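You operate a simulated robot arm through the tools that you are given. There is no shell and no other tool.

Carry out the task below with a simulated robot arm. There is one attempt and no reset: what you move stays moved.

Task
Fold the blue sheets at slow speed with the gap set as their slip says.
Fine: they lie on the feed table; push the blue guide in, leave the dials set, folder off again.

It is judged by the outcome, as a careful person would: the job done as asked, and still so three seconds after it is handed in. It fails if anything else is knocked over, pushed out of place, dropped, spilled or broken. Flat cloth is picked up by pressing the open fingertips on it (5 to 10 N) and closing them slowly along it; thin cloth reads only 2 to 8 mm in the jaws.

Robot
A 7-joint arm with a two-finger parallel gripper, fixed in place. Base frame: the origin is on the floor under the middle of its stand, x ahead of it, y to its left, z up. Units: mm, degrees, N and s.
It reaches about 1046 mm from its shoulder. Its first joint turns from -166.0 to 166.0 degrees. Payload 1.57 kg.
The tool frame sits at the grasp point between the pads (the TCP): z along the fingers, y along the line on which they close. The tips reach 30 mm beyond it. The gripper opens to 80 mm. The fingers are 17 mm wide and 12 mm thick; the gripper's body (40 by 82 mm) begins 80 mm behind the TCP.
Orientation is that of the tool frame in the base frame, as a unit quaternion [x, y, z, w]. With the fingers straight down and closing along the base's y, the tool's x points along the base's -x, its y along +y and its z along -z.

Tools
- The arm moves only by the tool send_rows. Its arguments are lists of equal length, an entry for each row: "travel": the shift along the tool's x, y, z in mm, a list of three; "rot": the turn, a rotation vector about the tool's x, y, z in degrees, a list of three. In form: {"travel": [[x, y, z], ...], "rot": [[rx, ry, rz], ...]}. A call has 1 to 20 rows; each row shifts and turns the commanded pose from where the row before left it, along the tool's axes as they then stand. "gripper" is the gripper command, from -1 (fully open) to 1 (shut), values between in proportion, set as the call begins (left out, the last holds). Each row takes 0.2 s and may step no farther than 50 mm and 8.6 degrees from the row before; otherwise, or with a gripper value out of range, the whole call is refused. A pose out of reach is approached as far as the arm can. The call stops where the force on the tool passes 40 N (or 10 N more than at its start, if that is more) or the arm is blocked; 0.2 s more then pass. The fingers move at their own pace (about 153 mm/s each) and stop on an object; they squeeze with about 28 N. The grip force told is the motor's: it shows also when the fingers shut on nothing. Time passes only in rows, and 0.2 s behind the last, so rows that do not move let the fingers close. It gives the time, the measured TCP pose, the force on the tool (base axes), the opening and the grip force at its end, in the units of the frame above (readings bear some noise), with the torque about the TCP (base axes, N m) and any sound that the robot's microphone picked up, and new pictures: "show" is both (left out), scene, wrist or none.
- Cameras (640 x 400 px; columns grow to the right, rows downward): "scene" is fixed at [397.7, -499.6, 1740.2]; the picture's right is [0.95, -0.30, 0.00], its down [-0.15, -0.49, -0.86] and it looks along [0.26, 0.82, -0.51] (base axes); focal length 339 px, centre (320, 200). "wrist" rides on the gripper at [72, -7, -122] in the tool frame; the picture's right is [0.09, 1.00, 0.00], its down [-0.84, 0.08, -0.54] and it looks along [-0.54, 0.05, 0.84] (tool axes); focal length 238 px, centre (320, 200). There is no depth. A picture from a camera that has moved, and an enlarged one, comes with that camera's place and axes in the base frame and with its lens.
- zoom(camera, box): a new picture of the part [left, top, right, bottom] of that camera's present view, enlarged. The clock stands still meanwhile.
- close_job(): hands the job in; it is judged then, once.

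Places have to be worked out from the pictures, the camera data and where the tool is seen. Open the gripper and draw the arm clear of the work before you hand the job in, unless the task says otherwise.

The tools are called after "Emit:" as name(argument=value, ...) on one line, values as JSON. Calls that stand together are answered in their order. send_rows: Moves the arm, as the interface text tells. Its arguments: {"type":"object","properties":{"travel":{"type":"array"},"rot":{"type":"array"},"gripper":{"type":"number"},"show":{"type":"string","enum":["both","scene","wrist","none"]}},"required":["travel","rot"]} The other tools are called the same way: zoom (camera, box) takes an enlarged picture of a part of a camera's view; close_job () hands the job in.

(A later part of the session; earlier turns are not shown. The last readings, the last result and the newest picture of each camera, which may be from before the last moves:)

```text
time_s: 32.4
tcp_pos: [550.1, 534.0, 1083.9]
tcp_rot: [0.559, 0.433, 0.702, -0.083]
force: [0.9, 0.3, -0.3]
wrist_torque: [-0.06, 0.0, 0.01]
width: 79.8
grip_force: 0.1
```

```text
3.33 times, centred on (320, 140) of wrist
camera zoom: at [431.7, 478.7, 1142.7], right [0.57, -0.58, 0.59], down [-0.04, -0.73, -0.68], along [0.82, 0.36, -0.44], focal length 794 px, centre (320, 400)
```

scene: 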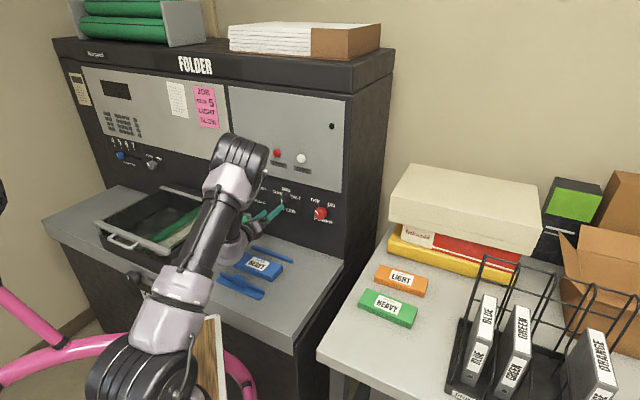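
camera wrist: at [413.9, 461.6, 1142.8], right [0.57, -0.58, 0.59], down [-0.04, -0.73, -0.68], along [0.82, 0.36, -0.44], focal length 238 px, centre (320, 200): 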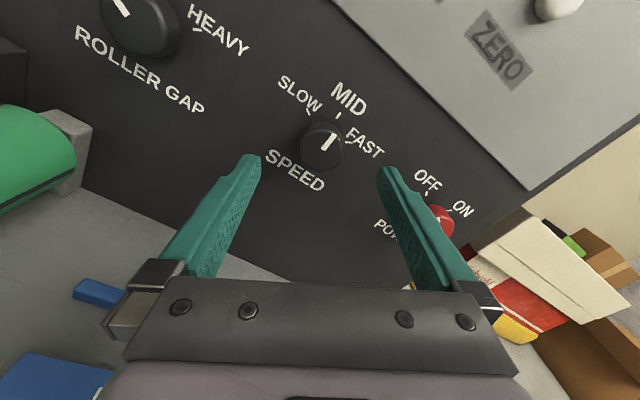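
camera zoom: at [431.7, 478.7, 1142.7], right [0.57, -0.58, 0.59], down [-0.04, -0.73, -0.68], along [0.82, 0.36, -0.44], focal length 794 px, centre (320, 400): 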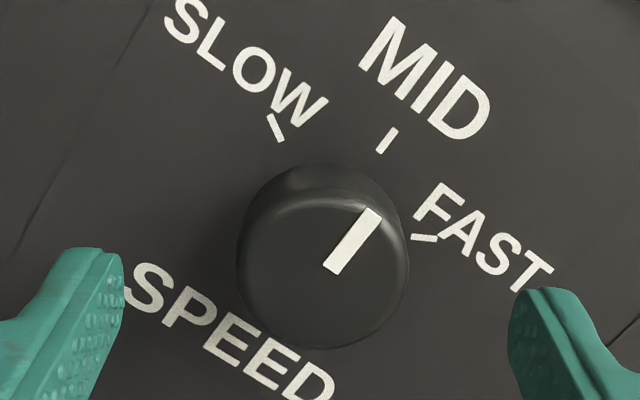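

Comparing knob size in both views gives about 40 mm diameter, face at depth ~821 and an offset of about 5 mm in tool -x. I correct that and advance 40 mm so that the fingertips straddle the knob short of the panel.

Emit:
send_rows(travel=[[-5.2, 0.7, 0], [0, 0, 8], [0, 0, 8], [0, 0, 8], [0, 0, 8], [0, 0, 8], [0, 0, 0]], rot=[[0, 0, 0], [0, 0, 0], [0, 0, 0], [0, 0, 0], [0, 0, 0], [0, 0, 0], [0, 0, 0]])

```text
time_s: 34.0
tcp_pos: [578.7, 560.1, 1078.5]
tcp_rot: [0.559, 0.432, 0.703, -0.084]
force: [0.1, -0.2, -0.7]
wrist_torque: [-0.03, -0.01, -0.01]
width: 80.3
grip_force: 0.1
camera wrist: at [461.7, 505.0, 1137.4], right [0.56, -0.58, 0.59], down [-0.04, -0.73, -0.68], along [0.82, 0.36, -0.44], focal length 238 px, centre (320, 200)
```

scene: 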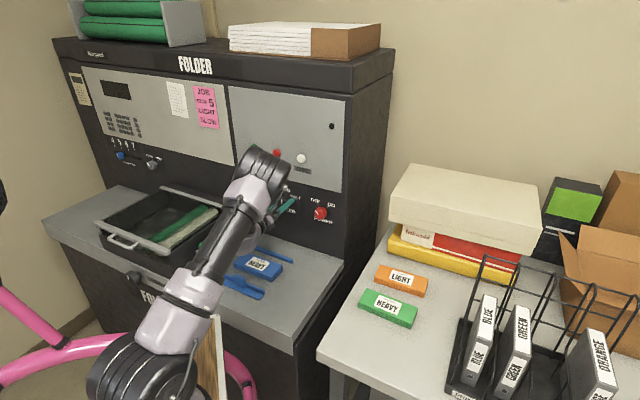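
wrist: 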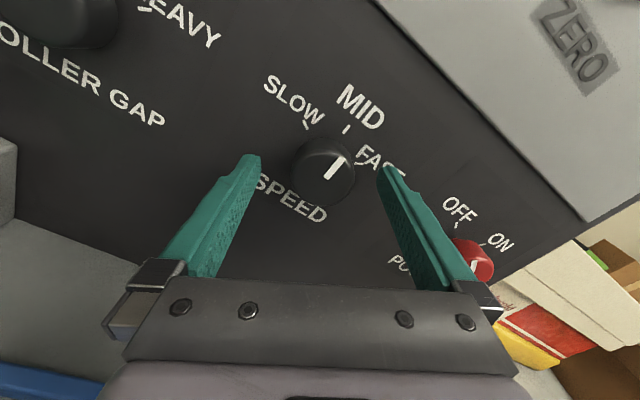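

The fingers straddle the knob with the axis on its centre. I close the gripper on it.

Emit:
send_rows(travel=[[0, 0, 0], [0, 0, 0], [0, 0, 0]], rot=[[0, 0, 0], [0, 0, 0], [0, 0, 0]], gripper=1, show="wrist")

```text
time_s: 34.8
tcp_pos: [581.1, 559.3, 1079.5]
tcp_rot: [0.559, 0.432, 0.703, -0.084]
force: [5.8, -5.9, 6.3]
wrist_torque: [0.02, 0.0, -0.46]
width: 41.3
grip_force: 44.5
camera wrist: at [462.6, 504.3, 1137.9], right [0.56, -0.58, 0.59], down [-0.04, -0.73, -0.68], along [0.83, 0.36, -0.43], focal length 238 px, centre (320, 200)
```

wrist: 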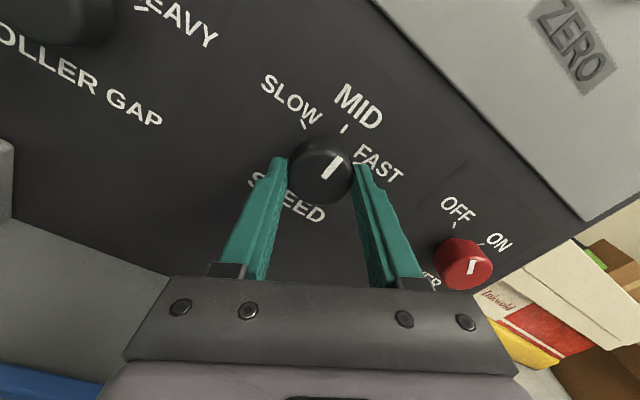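

The knob is gripped (41 mm) with about 10 N sideways, so I shift 2.5 mm to relieve it. Then I turn 60° counter-clockwise (tool -z) to SLOW.

Emit:
send_rows(travel=[[0, 2.5, 0], [0, 0, 0], [0, 0, 0], [0, 0, 0], [0, 0, 0], [0, 0, 0], [0, 0, 0], [0, 0, 0], [0, 0, 0], [0, 0, 0], [0, 0, 0]], rot=[[0, 0, 0], [0, 0, -6.7], [0, 0, -6.7], [0, 0, -6.7], [0, 0, -6.7], [0, 0, -6.7], [0, 0, -6.7], [0, 0, -6.7], [0, 0, -6.7], [0, 0, -6.7], [0, 0, 0]])

```text
time_s: 37.2
tcp_pos: [580.2, 558.3, 1081.2]
tcp_rot: [0.265, 0.655, 0.649, 0.281]
force: [3.8, 4.9, -5.7]
wrist_torque: [-0.15, 0.12, -0.08]
width: 41.2
grip_force: 45.1
camera wrist: at [442.7, 524.4, 1072.4], right [-0.08, 0.08, 0.99], down [0.2, -0.98, 0.1], along [0.98, 0.21, 0.06], focal length 238 px, centre (320, 200)
```

scene: 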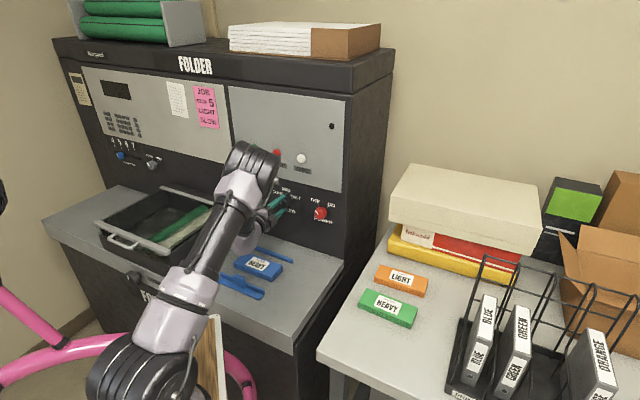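
wrist: 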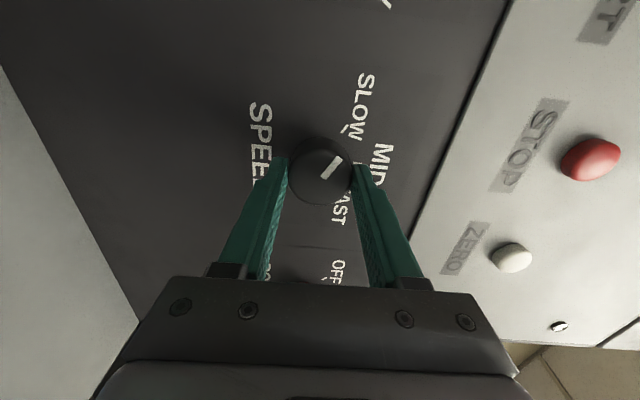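

The hand turned the full 60°. I zoom in to check the mark against the SLOW tick.

Emit:
zoom(camera="wrist", box=[260, 100, 400, 210])

Emit:
zoom(camera="scene", box=[225, 165, 345, 240])

```text
3.64 times, centred on (330, 155) of wrist
camera zoom: at [442.7, 524.4, 1072.4], right [-0.08, 0.08, 0.99], down [0.2, -0.98, 0.1], along [0.98, 0.21, 0.06], focal length 867 px, centre (284, 364)
```

zoom: 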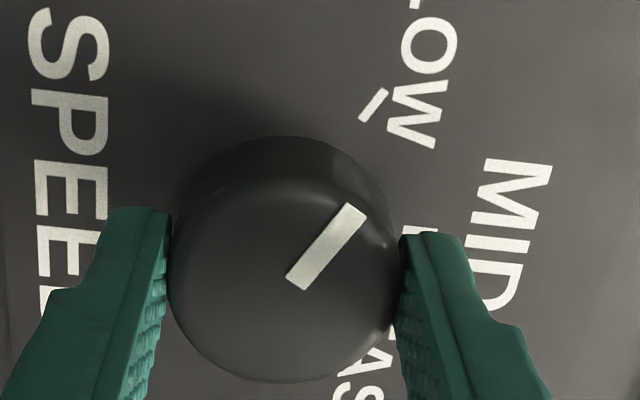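

```text
5.33 times, centred on (285, 202) of scene
camera zoom: at [397.7, -499.6, 1740.2], right [0.95, -0.3, 0.0], down [-0.15, -0.49, -0.86], along [0.26, 0.82, -0.51], focal length 1806 px, centre (507, 187)
```

zoom: 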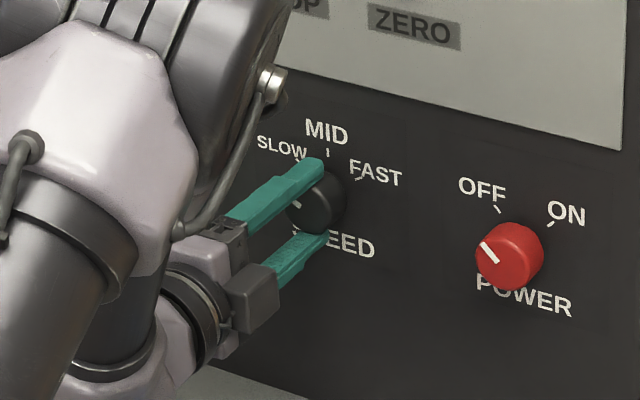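

Mark and SLOW tick run exactly parallel, so the speed dial is at SLOW. I open the gripper and back straight off.

Emit:
send_rows(travel=[[0, 0, 0], [0, 0, 0], [0, 0, -15], [0, 0, -20], [0, 0, -20], [0, 0, -20], [0, 0, 0]], rot=[[0, 0, 0], [0, 0, 0], [0, 0, 0], [0, 0, 0], [0, 0, 0], [0, 0, 0], [0, 0, 0]], gripper=-1)

Emit:
zoom(camera="wrist", box=[200, 40, 440, 220])

```text
time_s: 38.8
tcp_pos: [525.8, 503.6, 1081.4]
tcp_rot: [0.266, 0.654, 0.65, 0.28]
force: [0.6, 0.2, 0.2]
wrist_torque: [0.01, 0.04, -0.01]
width: 79.7
grip_force: 0.1
camera wrist: at [388.7, 471.1, 1073.5], right [-0.08, 0.08, 0.99], down [0.2, -0.98, 0.09], along [0.98, 0.21, 0.06], focal length 238 px, centre (320, 200)
```

scene: 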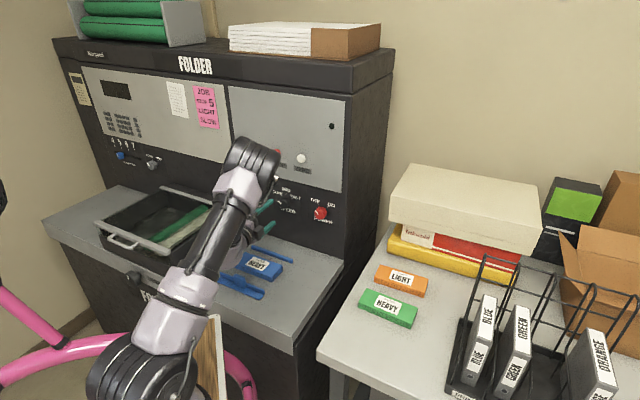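
wrist: 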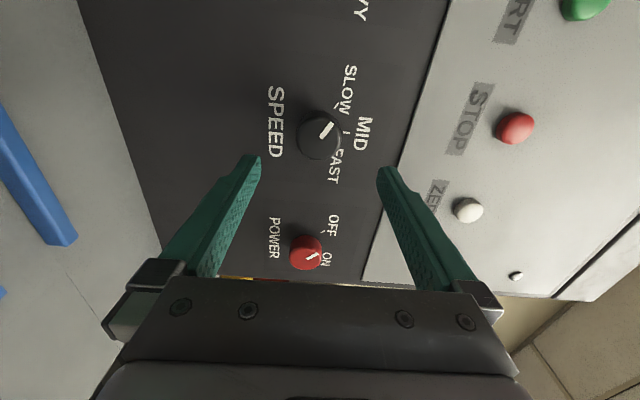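

```text
2.22 times, centred on (320, 130) of wrist
camera zoom: at [388.7, 471.1, 1073.5], right [-0.08, 0.08, 0.99], down [0.2, -0.98, 0.09], along [0.98, 0.21, 0.06], focal length 530 px, centre (320, 356)
```

zoom: 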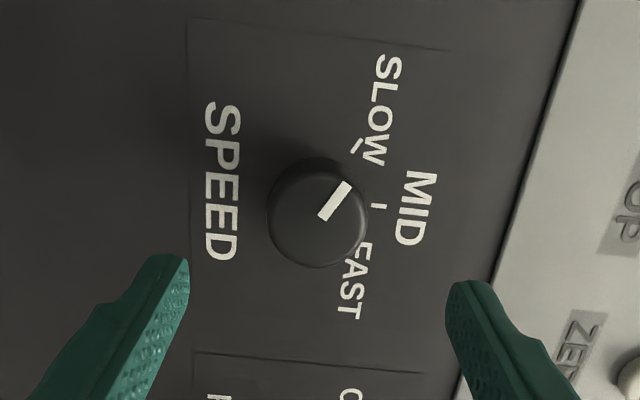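

Speed is set at SLOW. Now I move 161 mm left to the roller-gap dial, and roll a further 19° so that a 120° turn stays within the range used so far.

Emit:
send_rows(travel=[[26.9, 0.3, 0], [26.9, 0.3, 0], [26.9, 0.3, 0], [26.9, 0.3, 0], [26.9, 0.3, 0], [26.9, 0.3, 0], [0, 0, 0], [0, 0, 0], [0, 0, 0], [0, 0, 0]], rot=[[0, 0, 0], [0, 0, 0], [0, 0, 0], [0, 0, 0], [0, 0, 0], [0, 0, 0], [0, 0, -6.3], [0, 0, -6.3], [0, 0, -6.4], [0, 0, 0]])

Emit:
zoom(camera="wrist", box=[240, 80, 400, 200])

```text
time_s: 41.0
tcp_pos: [413.5, 621.2, 1077.1]
tcp_rot: [0.154, 0.69, 0.594, 0.384]
force: [0.3, 0.8, -0.3]
wrist_torque: [0.01, -0.01, 0.03]
width: 80.1
grip_force: 0.1
camera wrist: at [280.7, 581.6, 1047.6], right [-0.3, 0.31, 0.9], down [0.14, -0.92, 0.36], along [0.94, 0.24, 0.24], focal length 238 px, centre (320, 200)
```

scene: 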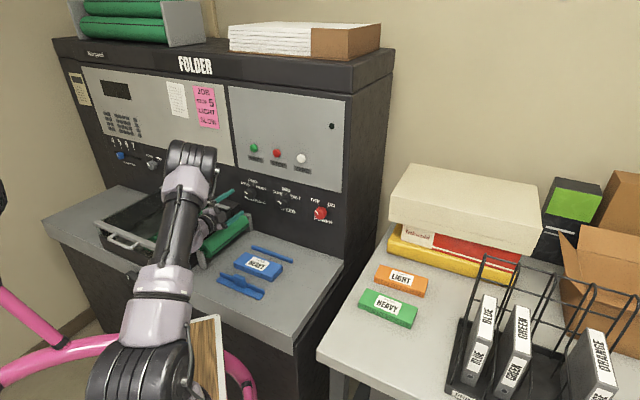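
wrist: 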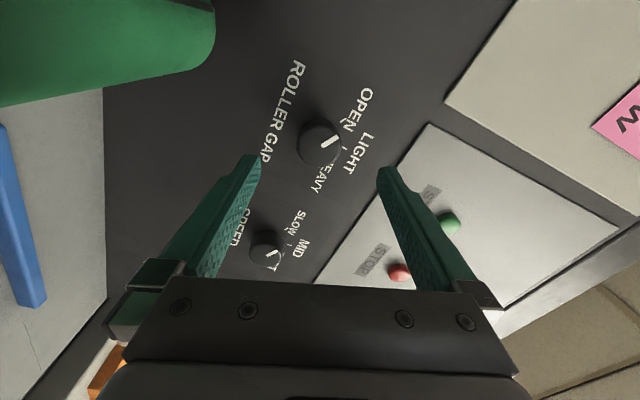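

```text
3.33 times, centred on (320, 140) of wrist
camera zoom: at [280.7, 581.6, 1047.6], right [-0.3, 0.31, 0.9], down [0.14, -0.92, 0.36], along [0.94, 0.24, 0.24], focal length 794 px, centre (320, 400)
```

zoom: 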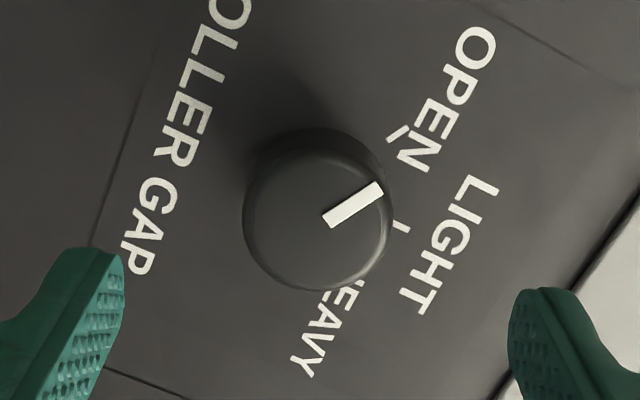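

The gap mark is parallel to the OPEN tick, and the knob is about 4 mm off the tool axis. I correct that and advance 76 mm to straddle the knob.

Emit:
send_rows(travel=[[-4.1, 1.3, 0], [0, 0, 9.5], [0, 0, 9.5], [0, 0, 9.5], [0, 0, 9.5], [0, 0, 9.5], [0, 0, 9.5], [0, 0, 9.5], [0, 0, 9.5], [0, 0, 0]], rot=[[0, 0, 0], [0, 0, 0], [0, 0, 0], [0, 0, 0], [0, 0, 0], [0, 0, 0], [0, 0, 0], [0, 0, 0], [0, 0, 0], [0, 0, 0]])

```text
time_s: 43.2
tcp_pos: [469.6, 670.5, 1081.5]
tcp_rot: [0.154, 0.69, 0.594, 0.384]
force: [-0.4, -0.1, 0.2]
wrist_torque: [0.01, 0.01, 0.02]
width: 79.9
grip_force: 0.0
camera wrist: at [337.1, 632.4, 1051.0], right [-0.3, 0.31, 0.9], down [0.14, -0.92, 0.36], along [0.94, 0.24, 0.23], focal length 238 px, centre (320, 200)
```

scene: 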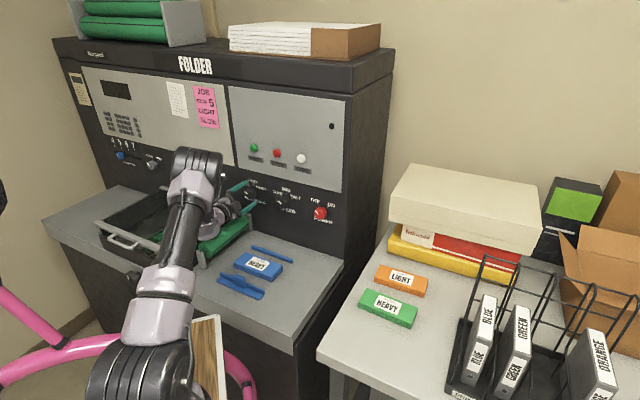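
wrist: 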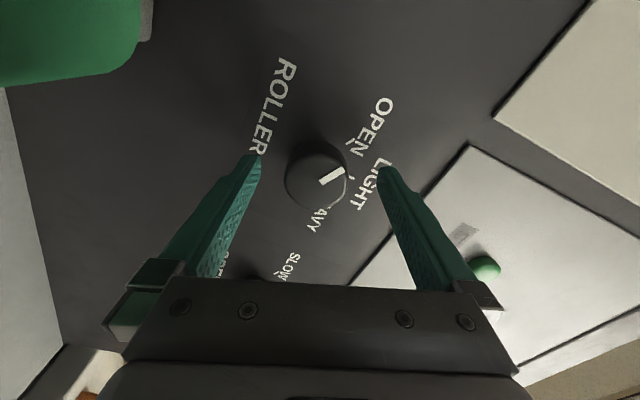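

Nearly centred; I shift 1.5 mm in tool -y and close on the gap knob.

Emit:
send_rows(travel=[[0, -1.5, 0], [0, 0, 0], [0, 0, 0], [0, 0, 0]], rot=[[0, 0, 0], [0, 0, 0], [0, 0, 0], [0, 0, 0]], show="none")

Emit:
send_rows(travel=[[0, 0, 0], [0, 0, 0], [0, 0, 0]], rot=[[0, 0, 0], [0, 0, 0], [0, 0, 0]], gripper=1, show="wrist")

```text
time_s: 44.2
tcp_pos: [470.0, 669.7, 1078.8]
tcp_rot: [0.153, 0.69, 0.594, 0.384]
force: [-0.1, 0.0, -0.4]
wrist_torque: [0.02, -0.02, -0.03]
width: 80.0
grip_force: 0.0
```

```text
time_s: 45.0
tcp_pos: [469.8, 670.9, 1079.4]
tcp_rot: [0.153, 0.69, 0.594, 0.384]
force: [0.7, -1.0, -3.5]
wrist_torque: [-0.05, 0.11, -0.08]
width: 41.6
grip_force: 45.3
camera wrist: at [337.5, 631.8, 1049.2], right [-0.3, 0.31, 0.9], down [0.14, -0.92, 0.36], along [0.94, 0.24, 0.23], focal length 238 px, centre (320, 200)
```

wrist: 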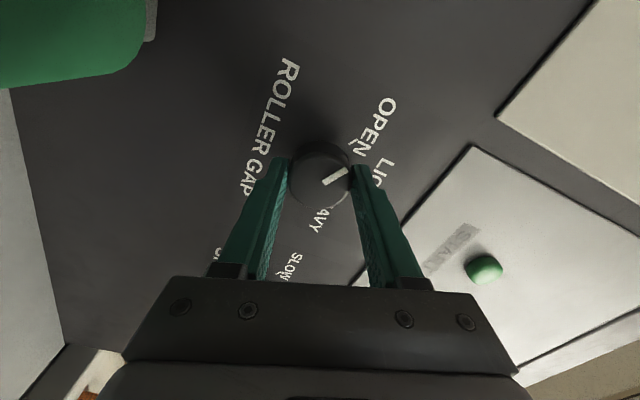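

Well centred with little side force. I turn the knob 120° clockwise in 20 rows of 6°.

Emit:
send_rows(travel=[[0, 0, 0], [0, 0, 0], [0, 0, 0], [0, 0, 0], [0, 0, 0], [0, 0, 0], [0, 0, 0], [0, 0, 0], [0, 0, 0], [0, 0, 0], [0, 0, 0], [0, 0, 0], [0, 0, 0], [0, 0, 0], [0, 0, 0], [0, 0, 0], [0, 0, 0], [0, 0, 0], [0, 0, 0], [0, 0, 0]], rot=[[0, 0, 6], [0, 0, 6], [0, 0, 6], [0, 0, 6], [0, 0, 6], [0, 0, 6], [0, 0, 6], [0, 0, 6], [0, 0, 6], [0, 0, 6], [0, 0, 6], [0, 0, 6], [0, 0, 6], [0, 0, 6], [0, 0, 6], [0, 0, 6], [0, 0, 6], [0, 0, 6], [0, 0, 6], [0, 0, 6]])

Emit:
zoom(camera="wrist", box=[260, 100, 400, 210])

```text
time_s: 49.2
tcp_pos: [471.4, 669.0, 1080.7]
tcp_rot: [0.674, 0.21, 0.631, -0.322]
force: [6.1, -15.9, 11.6]
wrist_torque: [-0.56, -0.33, -0.52]
width: 41.3
grip_force: 45.3
camera wrist: at [387.7, 580.4, 1153.3], right [0.7, -0.71, -0.08], down [-0.43, -0.33, -0.84], along [0.57, 0.62, -0.54], focal length 238 px, centre (320, 200)
```

scene: 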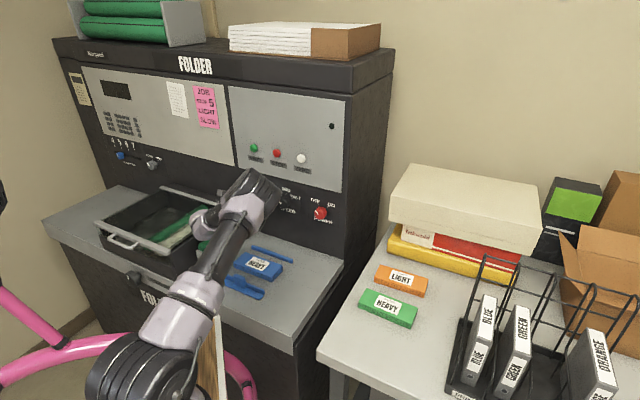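
wrist: 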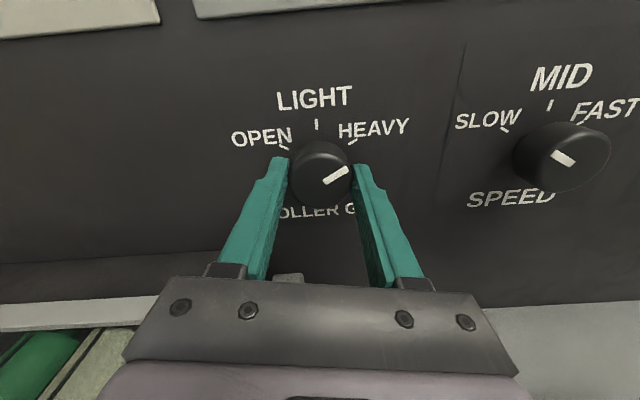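

```text
3.64 times, centred on (330, 155) of wrist
camera zoom: at [387.7, 580.4, 1153.3], right [0.7, -0.71, -0.08], down [-0.43, -0.33, -0.84], along [0.57, 0.62, -0.54], focal length 867 px, centre (284, 364)
```

zoom: 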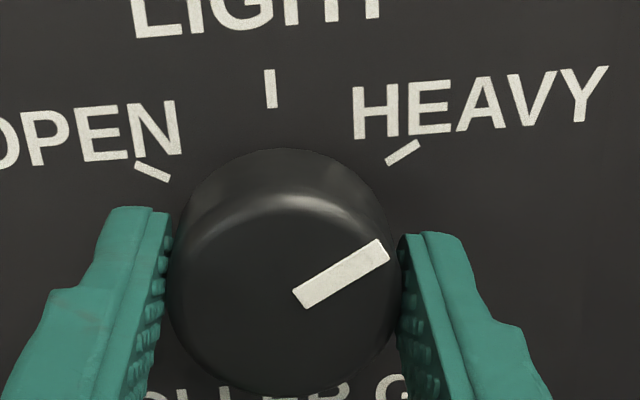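

The mark is parallel to the HEAVY tick. There is some side load, so I let it settle and re-read before releasing.

Emit:
send_rows(travel=[[0, 0, 0], [0, 0, 0]], rot=[[0, 0, 0], [0, 0, 0]], show="none")

```text
time_s: 49.8
tcp_pos: [470.5, 670.0, 1080.7]
tcp_rot: [0.674, 0.21, 0.631, -0.321]
force: [8.2, -17.2, 10.7]
wrist_torque: [0.57, -1.17, -0.6]
width: 41.3
grip_force: 45.1
```

About 20 N of side load remains because the hand axis is a few mm off the knob axis. I shift a few mm right and up to relieve it while still gripped.

Emit:
send_rows(travel=[[1, 1.5, 0], [1, 1.5, 0], [0, 0, 0], [0, 0, 0]], rot=[[0, 0, 0], [0, 0, 0], [0, 0, 0], [0, 0, 0]], show="none")

```text
time_s: 50.8
tcp_pos: [471.9, 668.8, 1081.4]
tcp_rot: [0.674, 0.213, 0.628, -0.325]
force: [1.3, 16.5, 0.7]
wrist_torque: [-0.22, 0.22, 0.41]
width: 41.4
grip_force: 44.6
```

Slight overshoot; I shift back about 1 mm, then open and check that the mark stays.

Emit:
send_rows(travel=[[0, -1.1, 0.5], [0, 0, 0]], rot=[[0, 0, 0], [0, 0, 0]], show="none")

Emit:
send_rows(travel=[[0, 0, 0], [0, 0, 0], [0, 0, -10], [0, 0, -20], [0, 0, -20], [0, 0, -20], [0, 0, 0]], rot=[[0, 0, 0], [0, 0, 0], [0, 0, 0], [0, 0, 0], [0, 0, 0], [0, 0, 0], [0, 0, 0]], gripper=-1)

Emit:
zoom(camera="wrist", box=[240, 60, 400, 180])

```text
time_s: 51.4
tcp_pos: [471.0, 668.9, 1081.7]
tcp_rot: [0.675, 0.212, 0.629, -0.323]
force: [-3.1, 2.6, -2.0]
wrist_torque: [0.16, -0.19, 0.17]
width: 41.4
grip_force: 45.0
```

```text
time_s: 53.0
tcp_pos: [422.9, 621.8, 1080.9]
tcp_rot: [0.675, 0.211, 0.63, -0.321]
force: [0.3, -0.2, 0.1]
wrist_torque: [-0.03, 0.0, 0.0]
width: 79.7
grip_force: 0.0
camera wrist: at [339.2, 532.0, 1153.8], right [0.7, -0.71, -0.08], down [-0.43, -0.33, -0.84], along [0.57, 0.62, -0.54], focal length 238 px, centre (320, 200)
```

scene: 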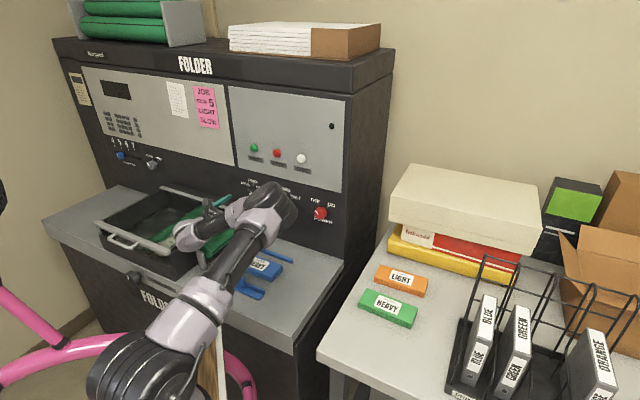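
wrist: 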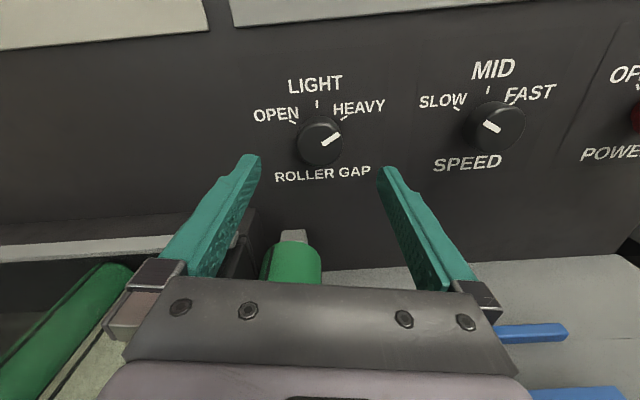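

```text
3.33 times, centred on (320, 120) of wrist
camera zoom: at [339.2, 532.0, 1153.8], right [0.7, -0.71, -0.08], down [-0.43, -0.33, -0.84], along [0.57, 0.62, -0.54], focal length 794 px, centre (320, 467)
```

zoom: 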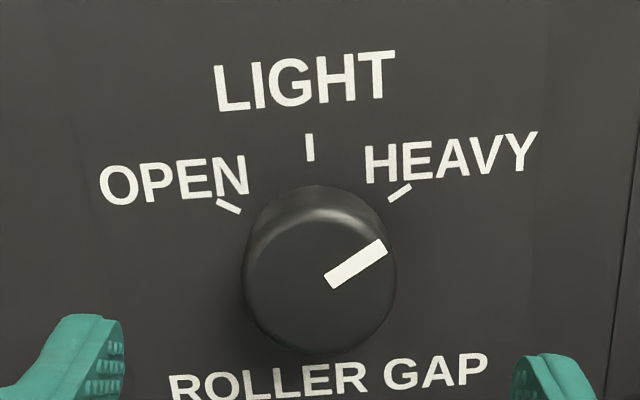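

The gap dial stays on HEAVY and speed on SLOW. Next is the guide: I back away and roll so the camera is on the left, then I'll tip the hand down over the feed table.

Emit:
send_rows(travel=[[0, 0, -35], [0, 0, -35], [0, 0, -35], [0, 0, -35], [0, 0, 0], [0, 0, 0], [0, 0, 0], [0, 0, 0], [0, 0, 0], [0, 0, 0], [0, 0, 0], [0, 0, 0], [0, 0, 0], [0, 0, 0], [0, 0, 0], [0, 0, 0], [0, 0, 0]], rot=[[0, 0, 0], [0, 0, 0], [0, 0, 0], [0, 0, 0], [0, 0, -8.33], [0, 0, -8.33], [0, 0, -8.33], [0, 0, -8.33], [0, 0, -8.33], [0, 0, -8.33], [0, 0, -8.33], [0, 0, -8.33], [0, 0, -8.33], [0, 0, -8.33], [0, 0, -8.33], [0, 0, -8.33], [0, 0, 0]])

```text
time_s: 56.6
tcp_pos: [322.8, 522.2, 1081.9]
tcp_rot: [0.271, 0.651, 0.653, 0.275]
force: [-0.8, -0.3, 0.2]
wrist_torque: [0.02, -0.02, 0.06]
width: 79.8
grip_force: 0.1
camera wrist: at [185.2, 488.3, 1074.6], right [-0.07, 0.07, 1.0], down [0.2, -0.98, 0.08], along [0.98, 0.2, 0.05], focal length 238 px, centre (320, 200)
```

scene: 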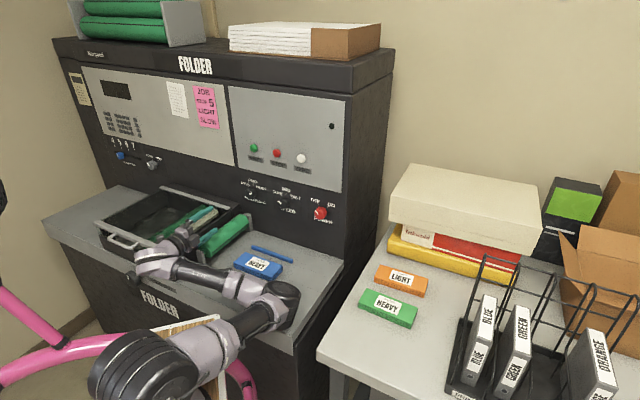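
wrist: 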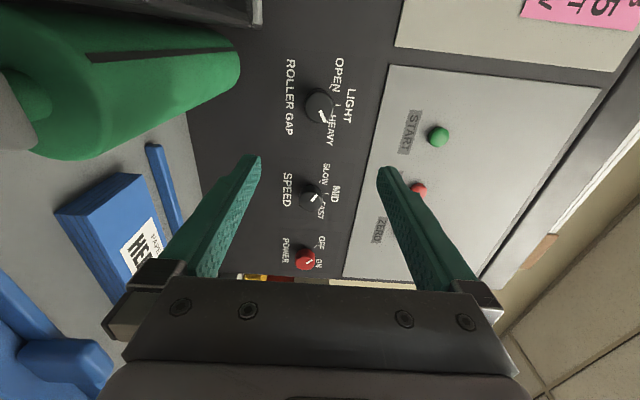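

The hand is free, but the elbow has dropped to the right as I came in close. I raise the hand and shift it right over the feed table before tipping it down.

Emit:
send_rows(travel=[[-15, 20, 0], [-15, 20, 0], [-15, 20, 0], [-15, 20, 0], [-15, 20, 0], [-15, 20, 0], [0, 0, 0]], rot=[[0, 0, 0], [0, 0, 0], [0, 0, 0], [0, 0, 0], [0, 0, 0], [0, 0, 0], [0, 0, 0]])

```text
time_s: 58.2
tcp_pos: [387.5, 457.5, 1202.1]
tcp_rot: [0.272, 0.652, 0.652, 0.275]
force: [-0.3, -0.5, 0.2]
wrist_torque: [0.0, 0.02, -0.01]
width: 80.1
grip_force: 0.0
camera wrist: at [249.4, 424.4, 1196.3], right [-0.07, 0.07, 1.0], down [0.2, -0.98, 0.08], along [0.98, 0.2, 0.05], focal length 238 px, centre (320, 200)
```

scene: 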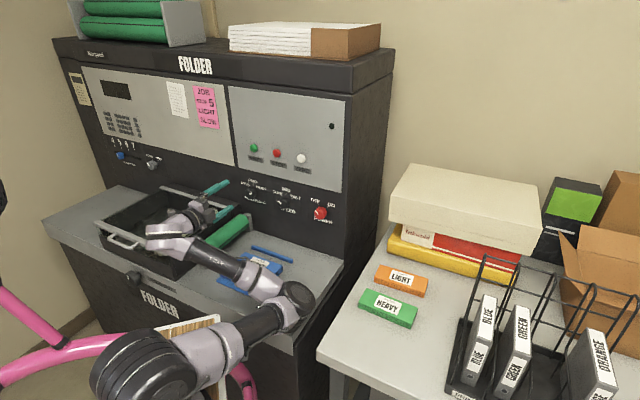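
wrist: 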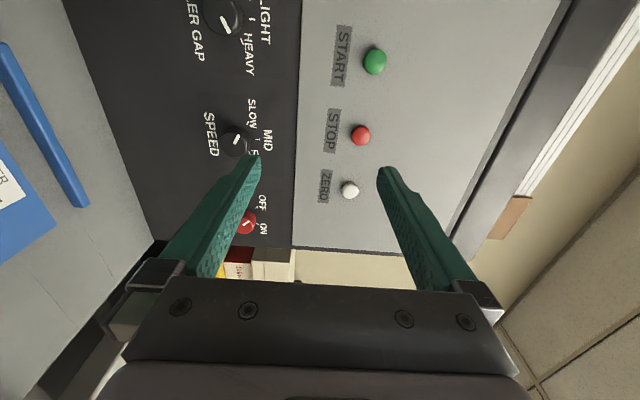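

Clearances are fine (elbow about 1135 mm high, in front of the machine). Now I tip the hand down in place, which also lifts the wrist and elbow.

Emit:
send_rows(travel=[[0, 0, 0], [0, 0, 0], [0, 0, 0], [0, 0, 0], [0, 0, 0], [0, 0, 0], [0, 0, 0], [0, 0, 0], [0, 0, 0], [0, 0, 0], [0, 0, 0], [0, 0, 0]], rot=[[8, 0, 0], [8, 0, 0], [8, 0, 0], [8, 0, 0], [8, 0, 0], [8, 0, 0], [8, 0, 0], [8, 0, 0], [8, 0, 0], [8, 0, 0], [8, 0, 0], [0, 0, 0]])

```text
time_s: 60.8
tcp_pos: [443.3, 513.3, 1165.3]
tcp_rot: [0.387, 0.922, 0.015, 0.008]
force: [0.3, 0.1, 0.4]
wrist_torque: [0.03, -0.01, -0.01]
width: 80.1
grip_force: 0.0
out of reach, approached as far as the arm can: row 2, 3, 4
camera wrist: at [384.4, 558.1, 1287.5], right [0.64, 0.76, 0.03], down [0.63, -0.55, 0.55], along [0.44, -0.33, -0.84], focal length 238 px, centre (320, 200)
```

scene: 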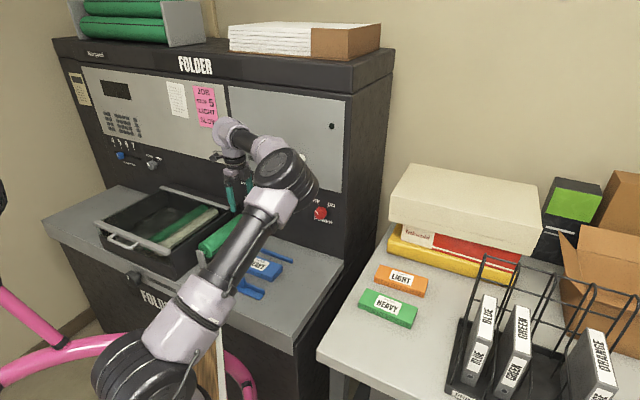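
wrist: 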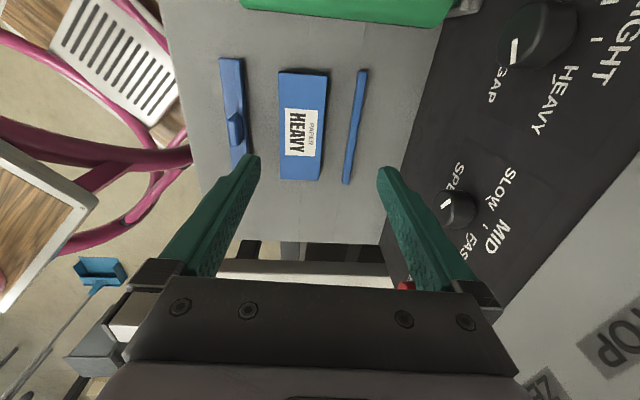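

The hand now points down with a clear view of guide, sheets and rail. I zoom in to measure them.

Emit:
zoom(camera="wrist", box=[200, 40, 400, 200])

Emit:
zoom(camera="scene", box=[190, 210, 310, 310])

```text
2.50 times, centred on (300, 120) of wrist
camera zoom: at [384.4, 558.1, 1287.5], right [0.64, 0.76, 0.03], down [0.63, -0.55, 0.55], along [0.44, -0.33, -0.84], focal length 596 px, centre (370, 400)
```

zoom: 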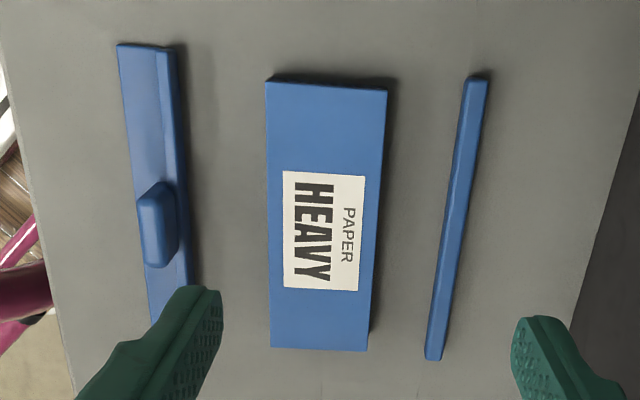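

```text
4.00 times, centred on (250, 260) of scene
camera zoom: at [397.7, -499.6, 1740.2], right [0.95, -0.3, 0.0], down [-0.15, -0.49, -0.86], along [0.26, 0.82, -0.51], focal length 1355 px, centre (600, -40)
```

zoom: 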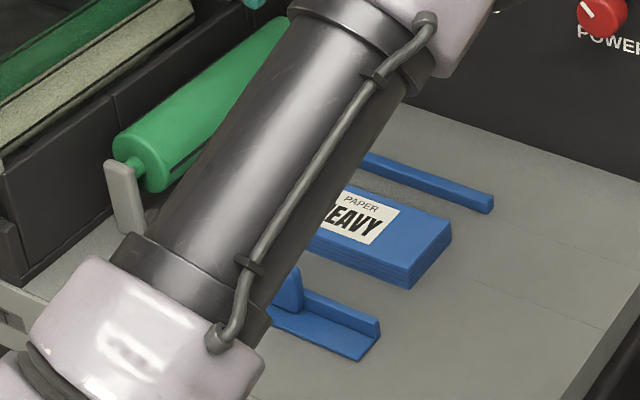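

Measured: guide flange at depth ~570, its tab's operator side at ~543 (lateral about -7), sheets from 621 to 693 with top ~904, back rail at ~738, table ~881. I close the fingers and move over the operator side of the tab.

Emit:
send_rows(travel=[[0, 0, 0], [-6.05, -21, 8.1], [-6.05, -21, 8.1], [-6.05, -21, 8.1], [-6.05, -21, 8.1], [-6.05, -21, 8.1], [-6.05, -21, 8.1], [-6.05, -21, 8.1], [-6.05, -21, 8.1], [0, 0, 0]], rot=[[2, 0, 0], [0, 0, 0], [0, 0, 0], [0, 0, 0], [0, 0, 0], [0, 0, 0], [0, 0, 0], [0, 0, 0], [0, 0, 0], [0, 0, 0]], gripper=1)

```text
time_s: 63.0
tcp_pos: [356.5, 361.7, 1097.6]
tcp_rot: [0.387, 0.922, 0.0, 0.001]
force: [-0.6, -0.3, 0.9]
wrist_torque: [-0.03, -0.01, 0.0]
width: 0.1
grip_force: 21.4
camera wrist: at [300.9, 408.7, 1221.1], right [0.65, 0.76, 0.0], down [0.64, -0.54, 0.55], along [0.42, -0.35, -0.84], focal length 238 px, centre (320, 200)
```

scene: 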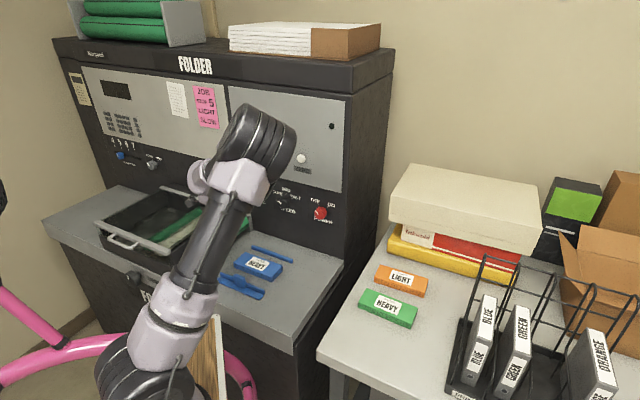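
wrist: 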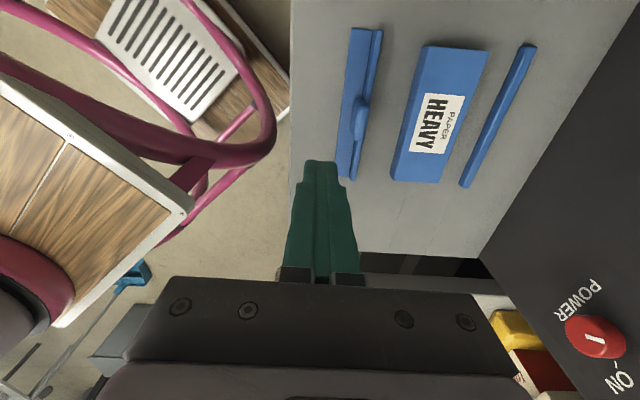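

The axis falls about 40 mm on the operator side of the tab, laterally centred on it. I descend to put the tips beside the tab, stopping a bit high to check.

Emit:
send_rows(travel=[[0, 0, 27], [0, 0, 27], [0, 0, 27], [0, 0, 27], [0, 0, 27], [0, 0, 25], [0, 0, 0]], rot=[[0, 0, 0], [0, 0, 0], [0, 0, 0], [0, 0, 0], [0, 0, 0], [0, 0, 0], [0, 0, 0]])

Emit:
zoom(camera="wrist", box=[260, 60, 460, 220])

Emit:
zoom(camera="scene", box=[190, 210, 310, 310])

```text
time_s: 64.6
tcp_pos: [356.2, 361.1, 939.2]
tcp_rot: [0.386, 0.922, 0.0, 0.002]
force: [1.3, 0.4, -0.2]
wrist_torque: [-0.03, -0.01, 0.01]
width: 0.0
grip_force: 21.5
camera wrist: at [301.2, 408.5, 1060.5], right [0.65, 0.76, 0.0], down [0.64, -0.54, 0.55], along [0.42, -0.35, -0.84], focal length 238 px, centre (320, 200)
```

scene: 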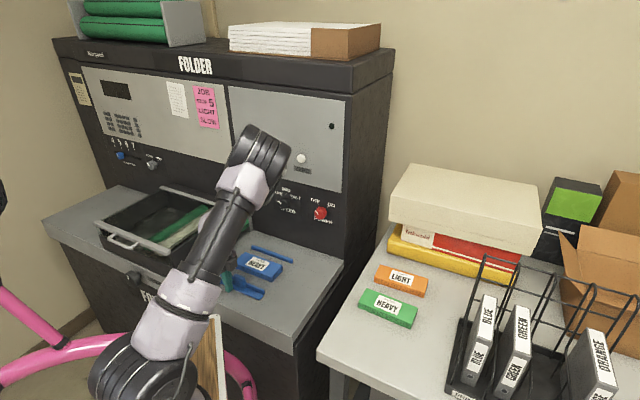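
wrist: 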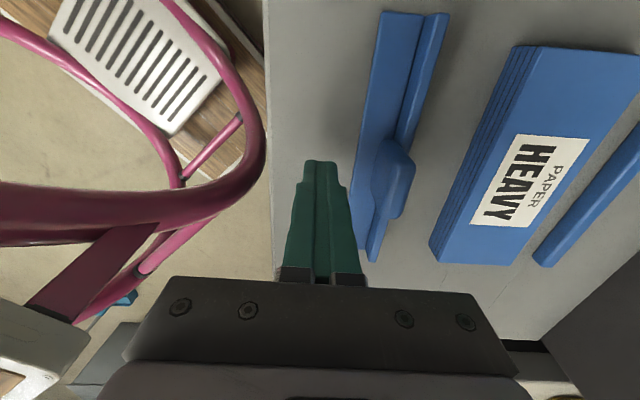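

```text
2.50 times, centred on (360, 140) of wrist
camera zoom: at [301.2, 408.5, 1060.5], right [0.65, 0.76, 0.0], down [0.64, -0.54, 0.55], along [0.42, -0.35, -0.84], focal length 596 px, centre (220, 350)
```

zoom: 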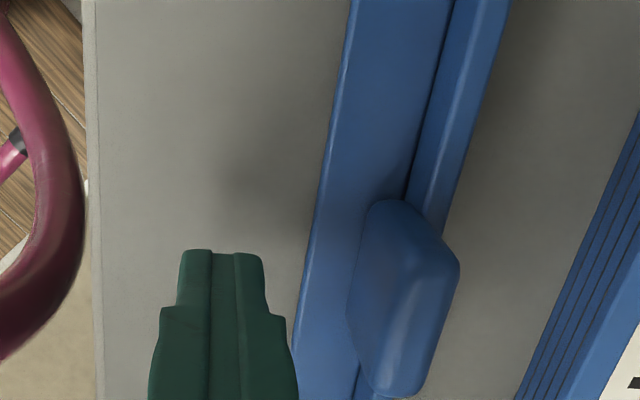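

```text
4.00 times, centred on (250, 260) of scene
camera zoom: at [397.7, -499.6, 1740.2], right [0.95, -0.3, 0.0], down [-0.15, -0.49, -0.86], along [0.26, 0.82, -0.51], focal length 1355 px, centre (600, -40)
```

zoom: 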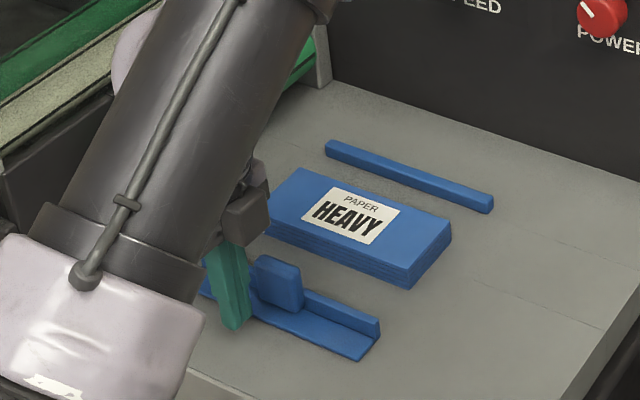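

The fingertips are on the operator side of the tab, about 7 mm left of its centre. I shift 7 mm right, lower 12 mm, then push inward in small steps while reading force.

Emit:
send_rows(travel=[[-7, 0, 0], [0, 0, 6], [0, 0, 6], [0, 0, 0], [0, 6, 0], [0, 6, 0], [0, 6, 0], [0, 4, 0], [0, 4, 0], [0, 4, 0], [0, 4, 0], [0, 0, 0]], rot=[[0, 0, 0], [0, 0, 0], [0, 0, 0], [0, 0, 0], [0, 0, 0], [0, 0, 0], [0, 0, 0], [0, 0, 0], [0, 0, 0], [0, 0, 0], [0, 0, 0], [0, 0, 0]])

Emit:
zoom(camera="scene", box=[190, 210, 310, 310])

```text
time_s: 67.2
tcp_pos: [387.6, 379.7, 927.9]
tcp_rot: [0.386, 0.922, 0.0, 0.002]
force: [-0.5, -0.7, -1.5]
wrist_torque: [-0.03, 0.03, 0.0]
width: 0.0
grip_force: 21.2
camera wrist: at [331.3, 427.2, 1050.0], right [0.65, 0.76, 0.0], down [0.64, -0.54, 0.55], along [0.42, -0.35, -0.84], focal length 238 px, centre (320, 200)
```

scene: 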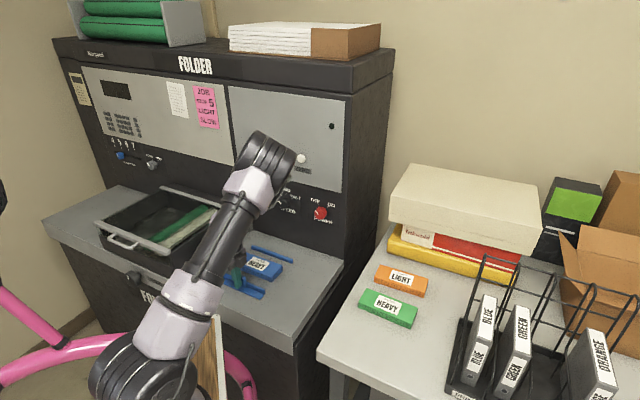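
wrist: 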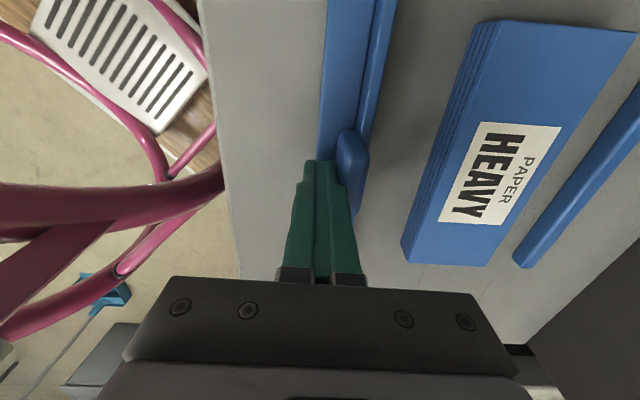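

```text
4.00 times, centred on (250, 260) of scene
camera zoom: at [397.7, -499.6, 1740.2], right [0.95, -0.3, 0.0], down [-0.15, -0.49, -0.86], along [0.26, 0.82, -0.51], focal length 1355 px, centre (600, -40)
```

zoom: 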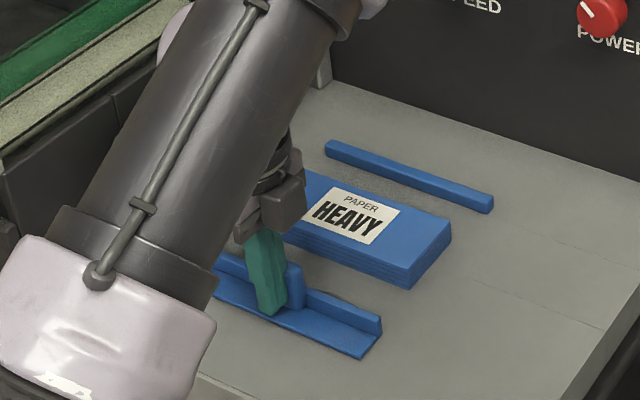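

The fingertips are right at the tab with no force yet. I continue inward in 4 mm steps.

Emit:
send_rows(travel=[[0, 4, 0], [0, 4, 0], [0, 4, 0], [0, 4, 0], [0, 4, 0], [0, 0, 0]], rot=[[0, 0, 0], [0, 0, 0], [0, 0, 0], [0, 0, 0], [0, 0, 0], [0, 0, 0]], show="wrist")

Emit:
zoom(camera="scene", box=[190, 210, 310, 310])

```text
time_s: 68.6
tcp_pos: [401.9, 394.1, 927.9]
tcp_rot: [0.386, 0.922, 0.0, 0.003]
force: [-1.6, -1.3, 0.5]
wrist_torque: [-0.04, 0.03, 0.07]
width: 0.1
grip_force: 20.8
camera wrist: at [345.3, 441.4, 1050.1], right [0.65, 0.76, 0.0], down [0.64, -0.54, 0.55], along [0.42, -0.35, -0.84], focal length 238 px, centre (320, 200)
```

wrist: 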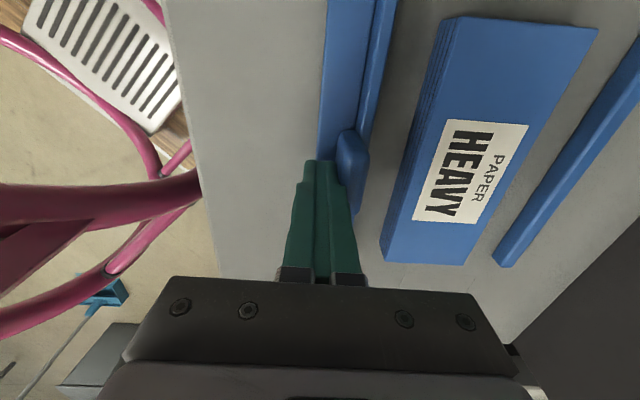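

```text
4.00 times, centred on (250, 260) of scene
camera zoom: at [397.7, -499.6, 1740.2], right [0.95, -0.3, 0.0], down [-0.15, -0.49, -0.86], along [0.26, 0.82, -0.51], focal length 1355 px, centre (600, -40)
```

zoom: 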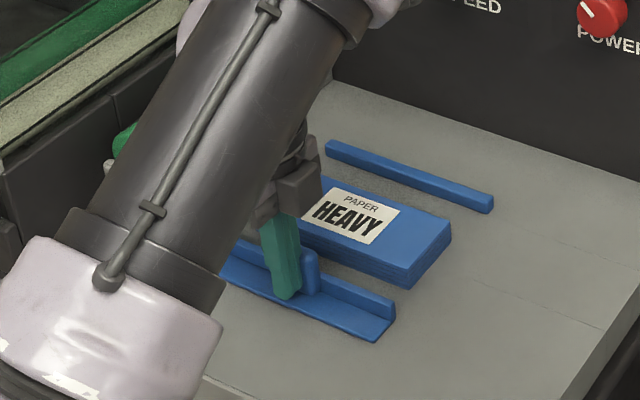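

The guide slides in at about 2 N. About 30 mm remains to the sheets, so I push 22 mm more, then go finer.

Emit:
send_rows(travel=[[0, 4, 0], [0, 4, 0], [0, 4, 0], [0, 4, 0], [0, 3, 0], [0, 3, 0], [0, 0, 0]], rot=[[0, 0, 0], [0, 0, 0], [0, 0, 0], [0, 0, 0], [0, 0, 0], [0, 0, 0], [0, 0, 0]], show="wrist")

Emit:
zoom(camera="scene", box=[190, 210, 310, 310])

```text
time_s: 70.2
tcp_pos: [417.1, 409.2, 927.7]
tcp_rot: [0.387, 0.922, 0.001, 0.002]
force: [0.9, -1.3, 1.4]
wrist_torque: [-0.06, -0.01, 0.01]
width: 0.0
grip_force: 21.6
camera wrist: at [360.8, 456.8, 1050.1], right [0.65, 0.76, 0.0], down [0.64, -0.54, 0.55], along [0.42, -0.35, -0.84], focal length 238 px, centre (320, 200)
```

wrist: 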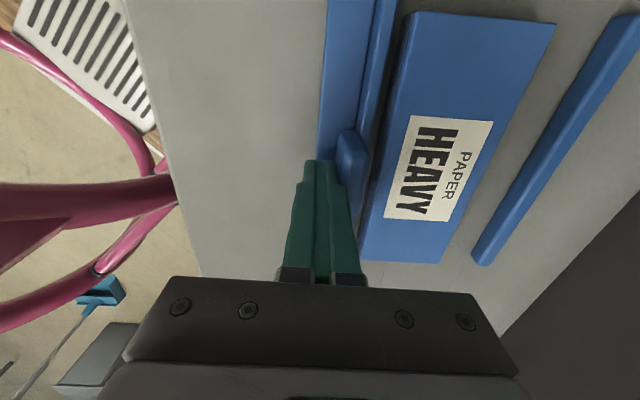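

```text
4.00 times, centred on (250, 260) of scene
camera zoom: at [397.7, -499.6, 1740.2], right [0.95, -0.3, 0.0], down [-0.15, -0.49, -0.86], along [0.26, 0.82, -0.51], focal length 1355 px, centre (600, -40)
```

zoom: 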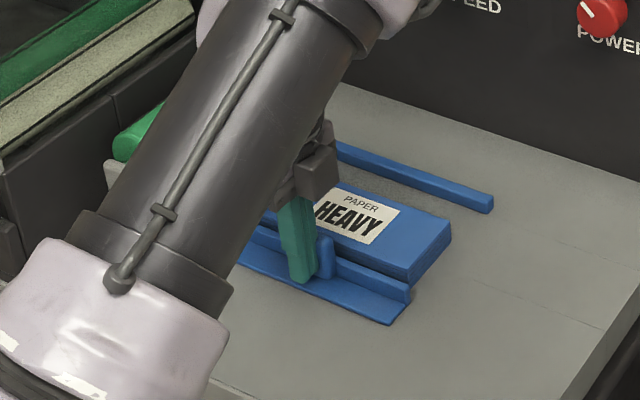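

About 8–10 mm remains between flange and sheets. I go on in 2 mm steps watching for force.

Emit:
send_rows(travel=[[0, 2, 0], [0, 2, 0], [0, 2, 0], [0, 0, 0]], rot=[[0, 0, 0], [0, 0, 0], [0, 0, 0], [0, 0, 0]], show="wrist")

Emit:
zoom(camera="wrist", box=[280, 0, 460, 220])

Emit:
zoom(camera="scene", box=[240, 240, 310, 295])

```text
time_s: 71.2
tcp_pos: [421.0, 413.1, 928.3]
tcp_rot: [0.387, 0.922, 0.0, 0.002]
force: [-2.5, 0.2, 0.6]
wrist_torque: [0.02, 0.07, 0.0]
width: 0.0
grip_force: 21.4
camera wrist: at [365.8, 460.6, 1050.8], right [0.65, 0.76, 0.0], down [0.64, -0.54, 0.55], along [0.42, -0.35, -0.84], focal length 238 px, centre (320, 200)
```

wrist: 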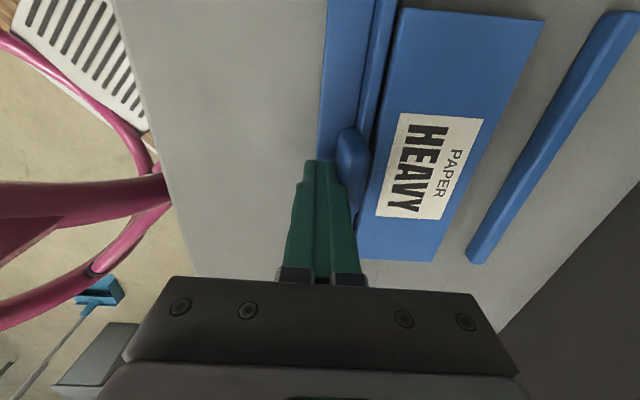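

```text
1.82 times, centred on (370, 110) of wrist
camera zoom: at [365.8, 460.6, 1050.8], right [0.65, 0.76, 0.0], down [0.64, -0.54, 0.55], along [0.42, -0.35, -0.84], focal length 433 px, centre (229, 364)
```

zoom: 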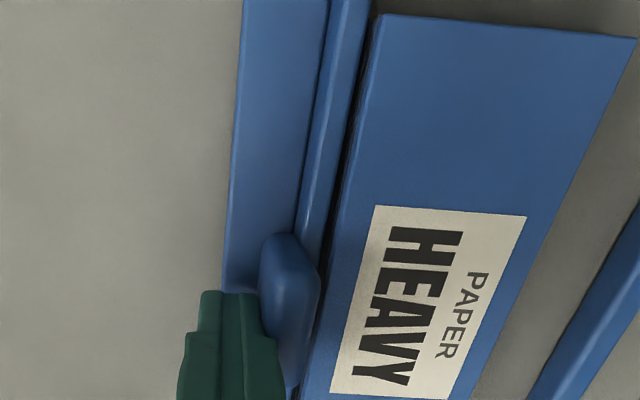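

```text
7.27 times, centred on (275, 268) of scene
camera zoom: at [397.7, -499.6, 1740.2], right [0.95, -0.3, 0.0], down [-0.15, -0.49, -0.86], along [0.26, 0.82, -0.51], focal length 2463 px, centre (647, -291)
```

zoom: 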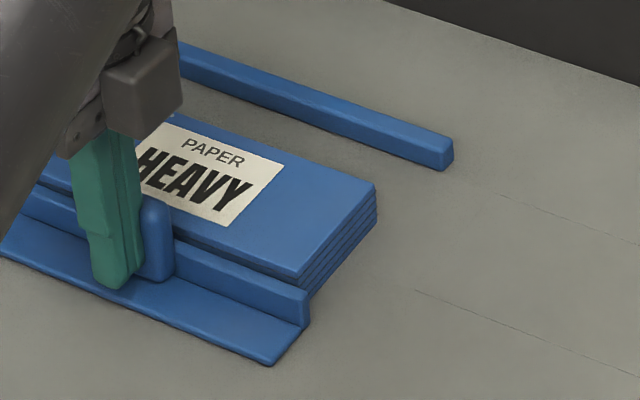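

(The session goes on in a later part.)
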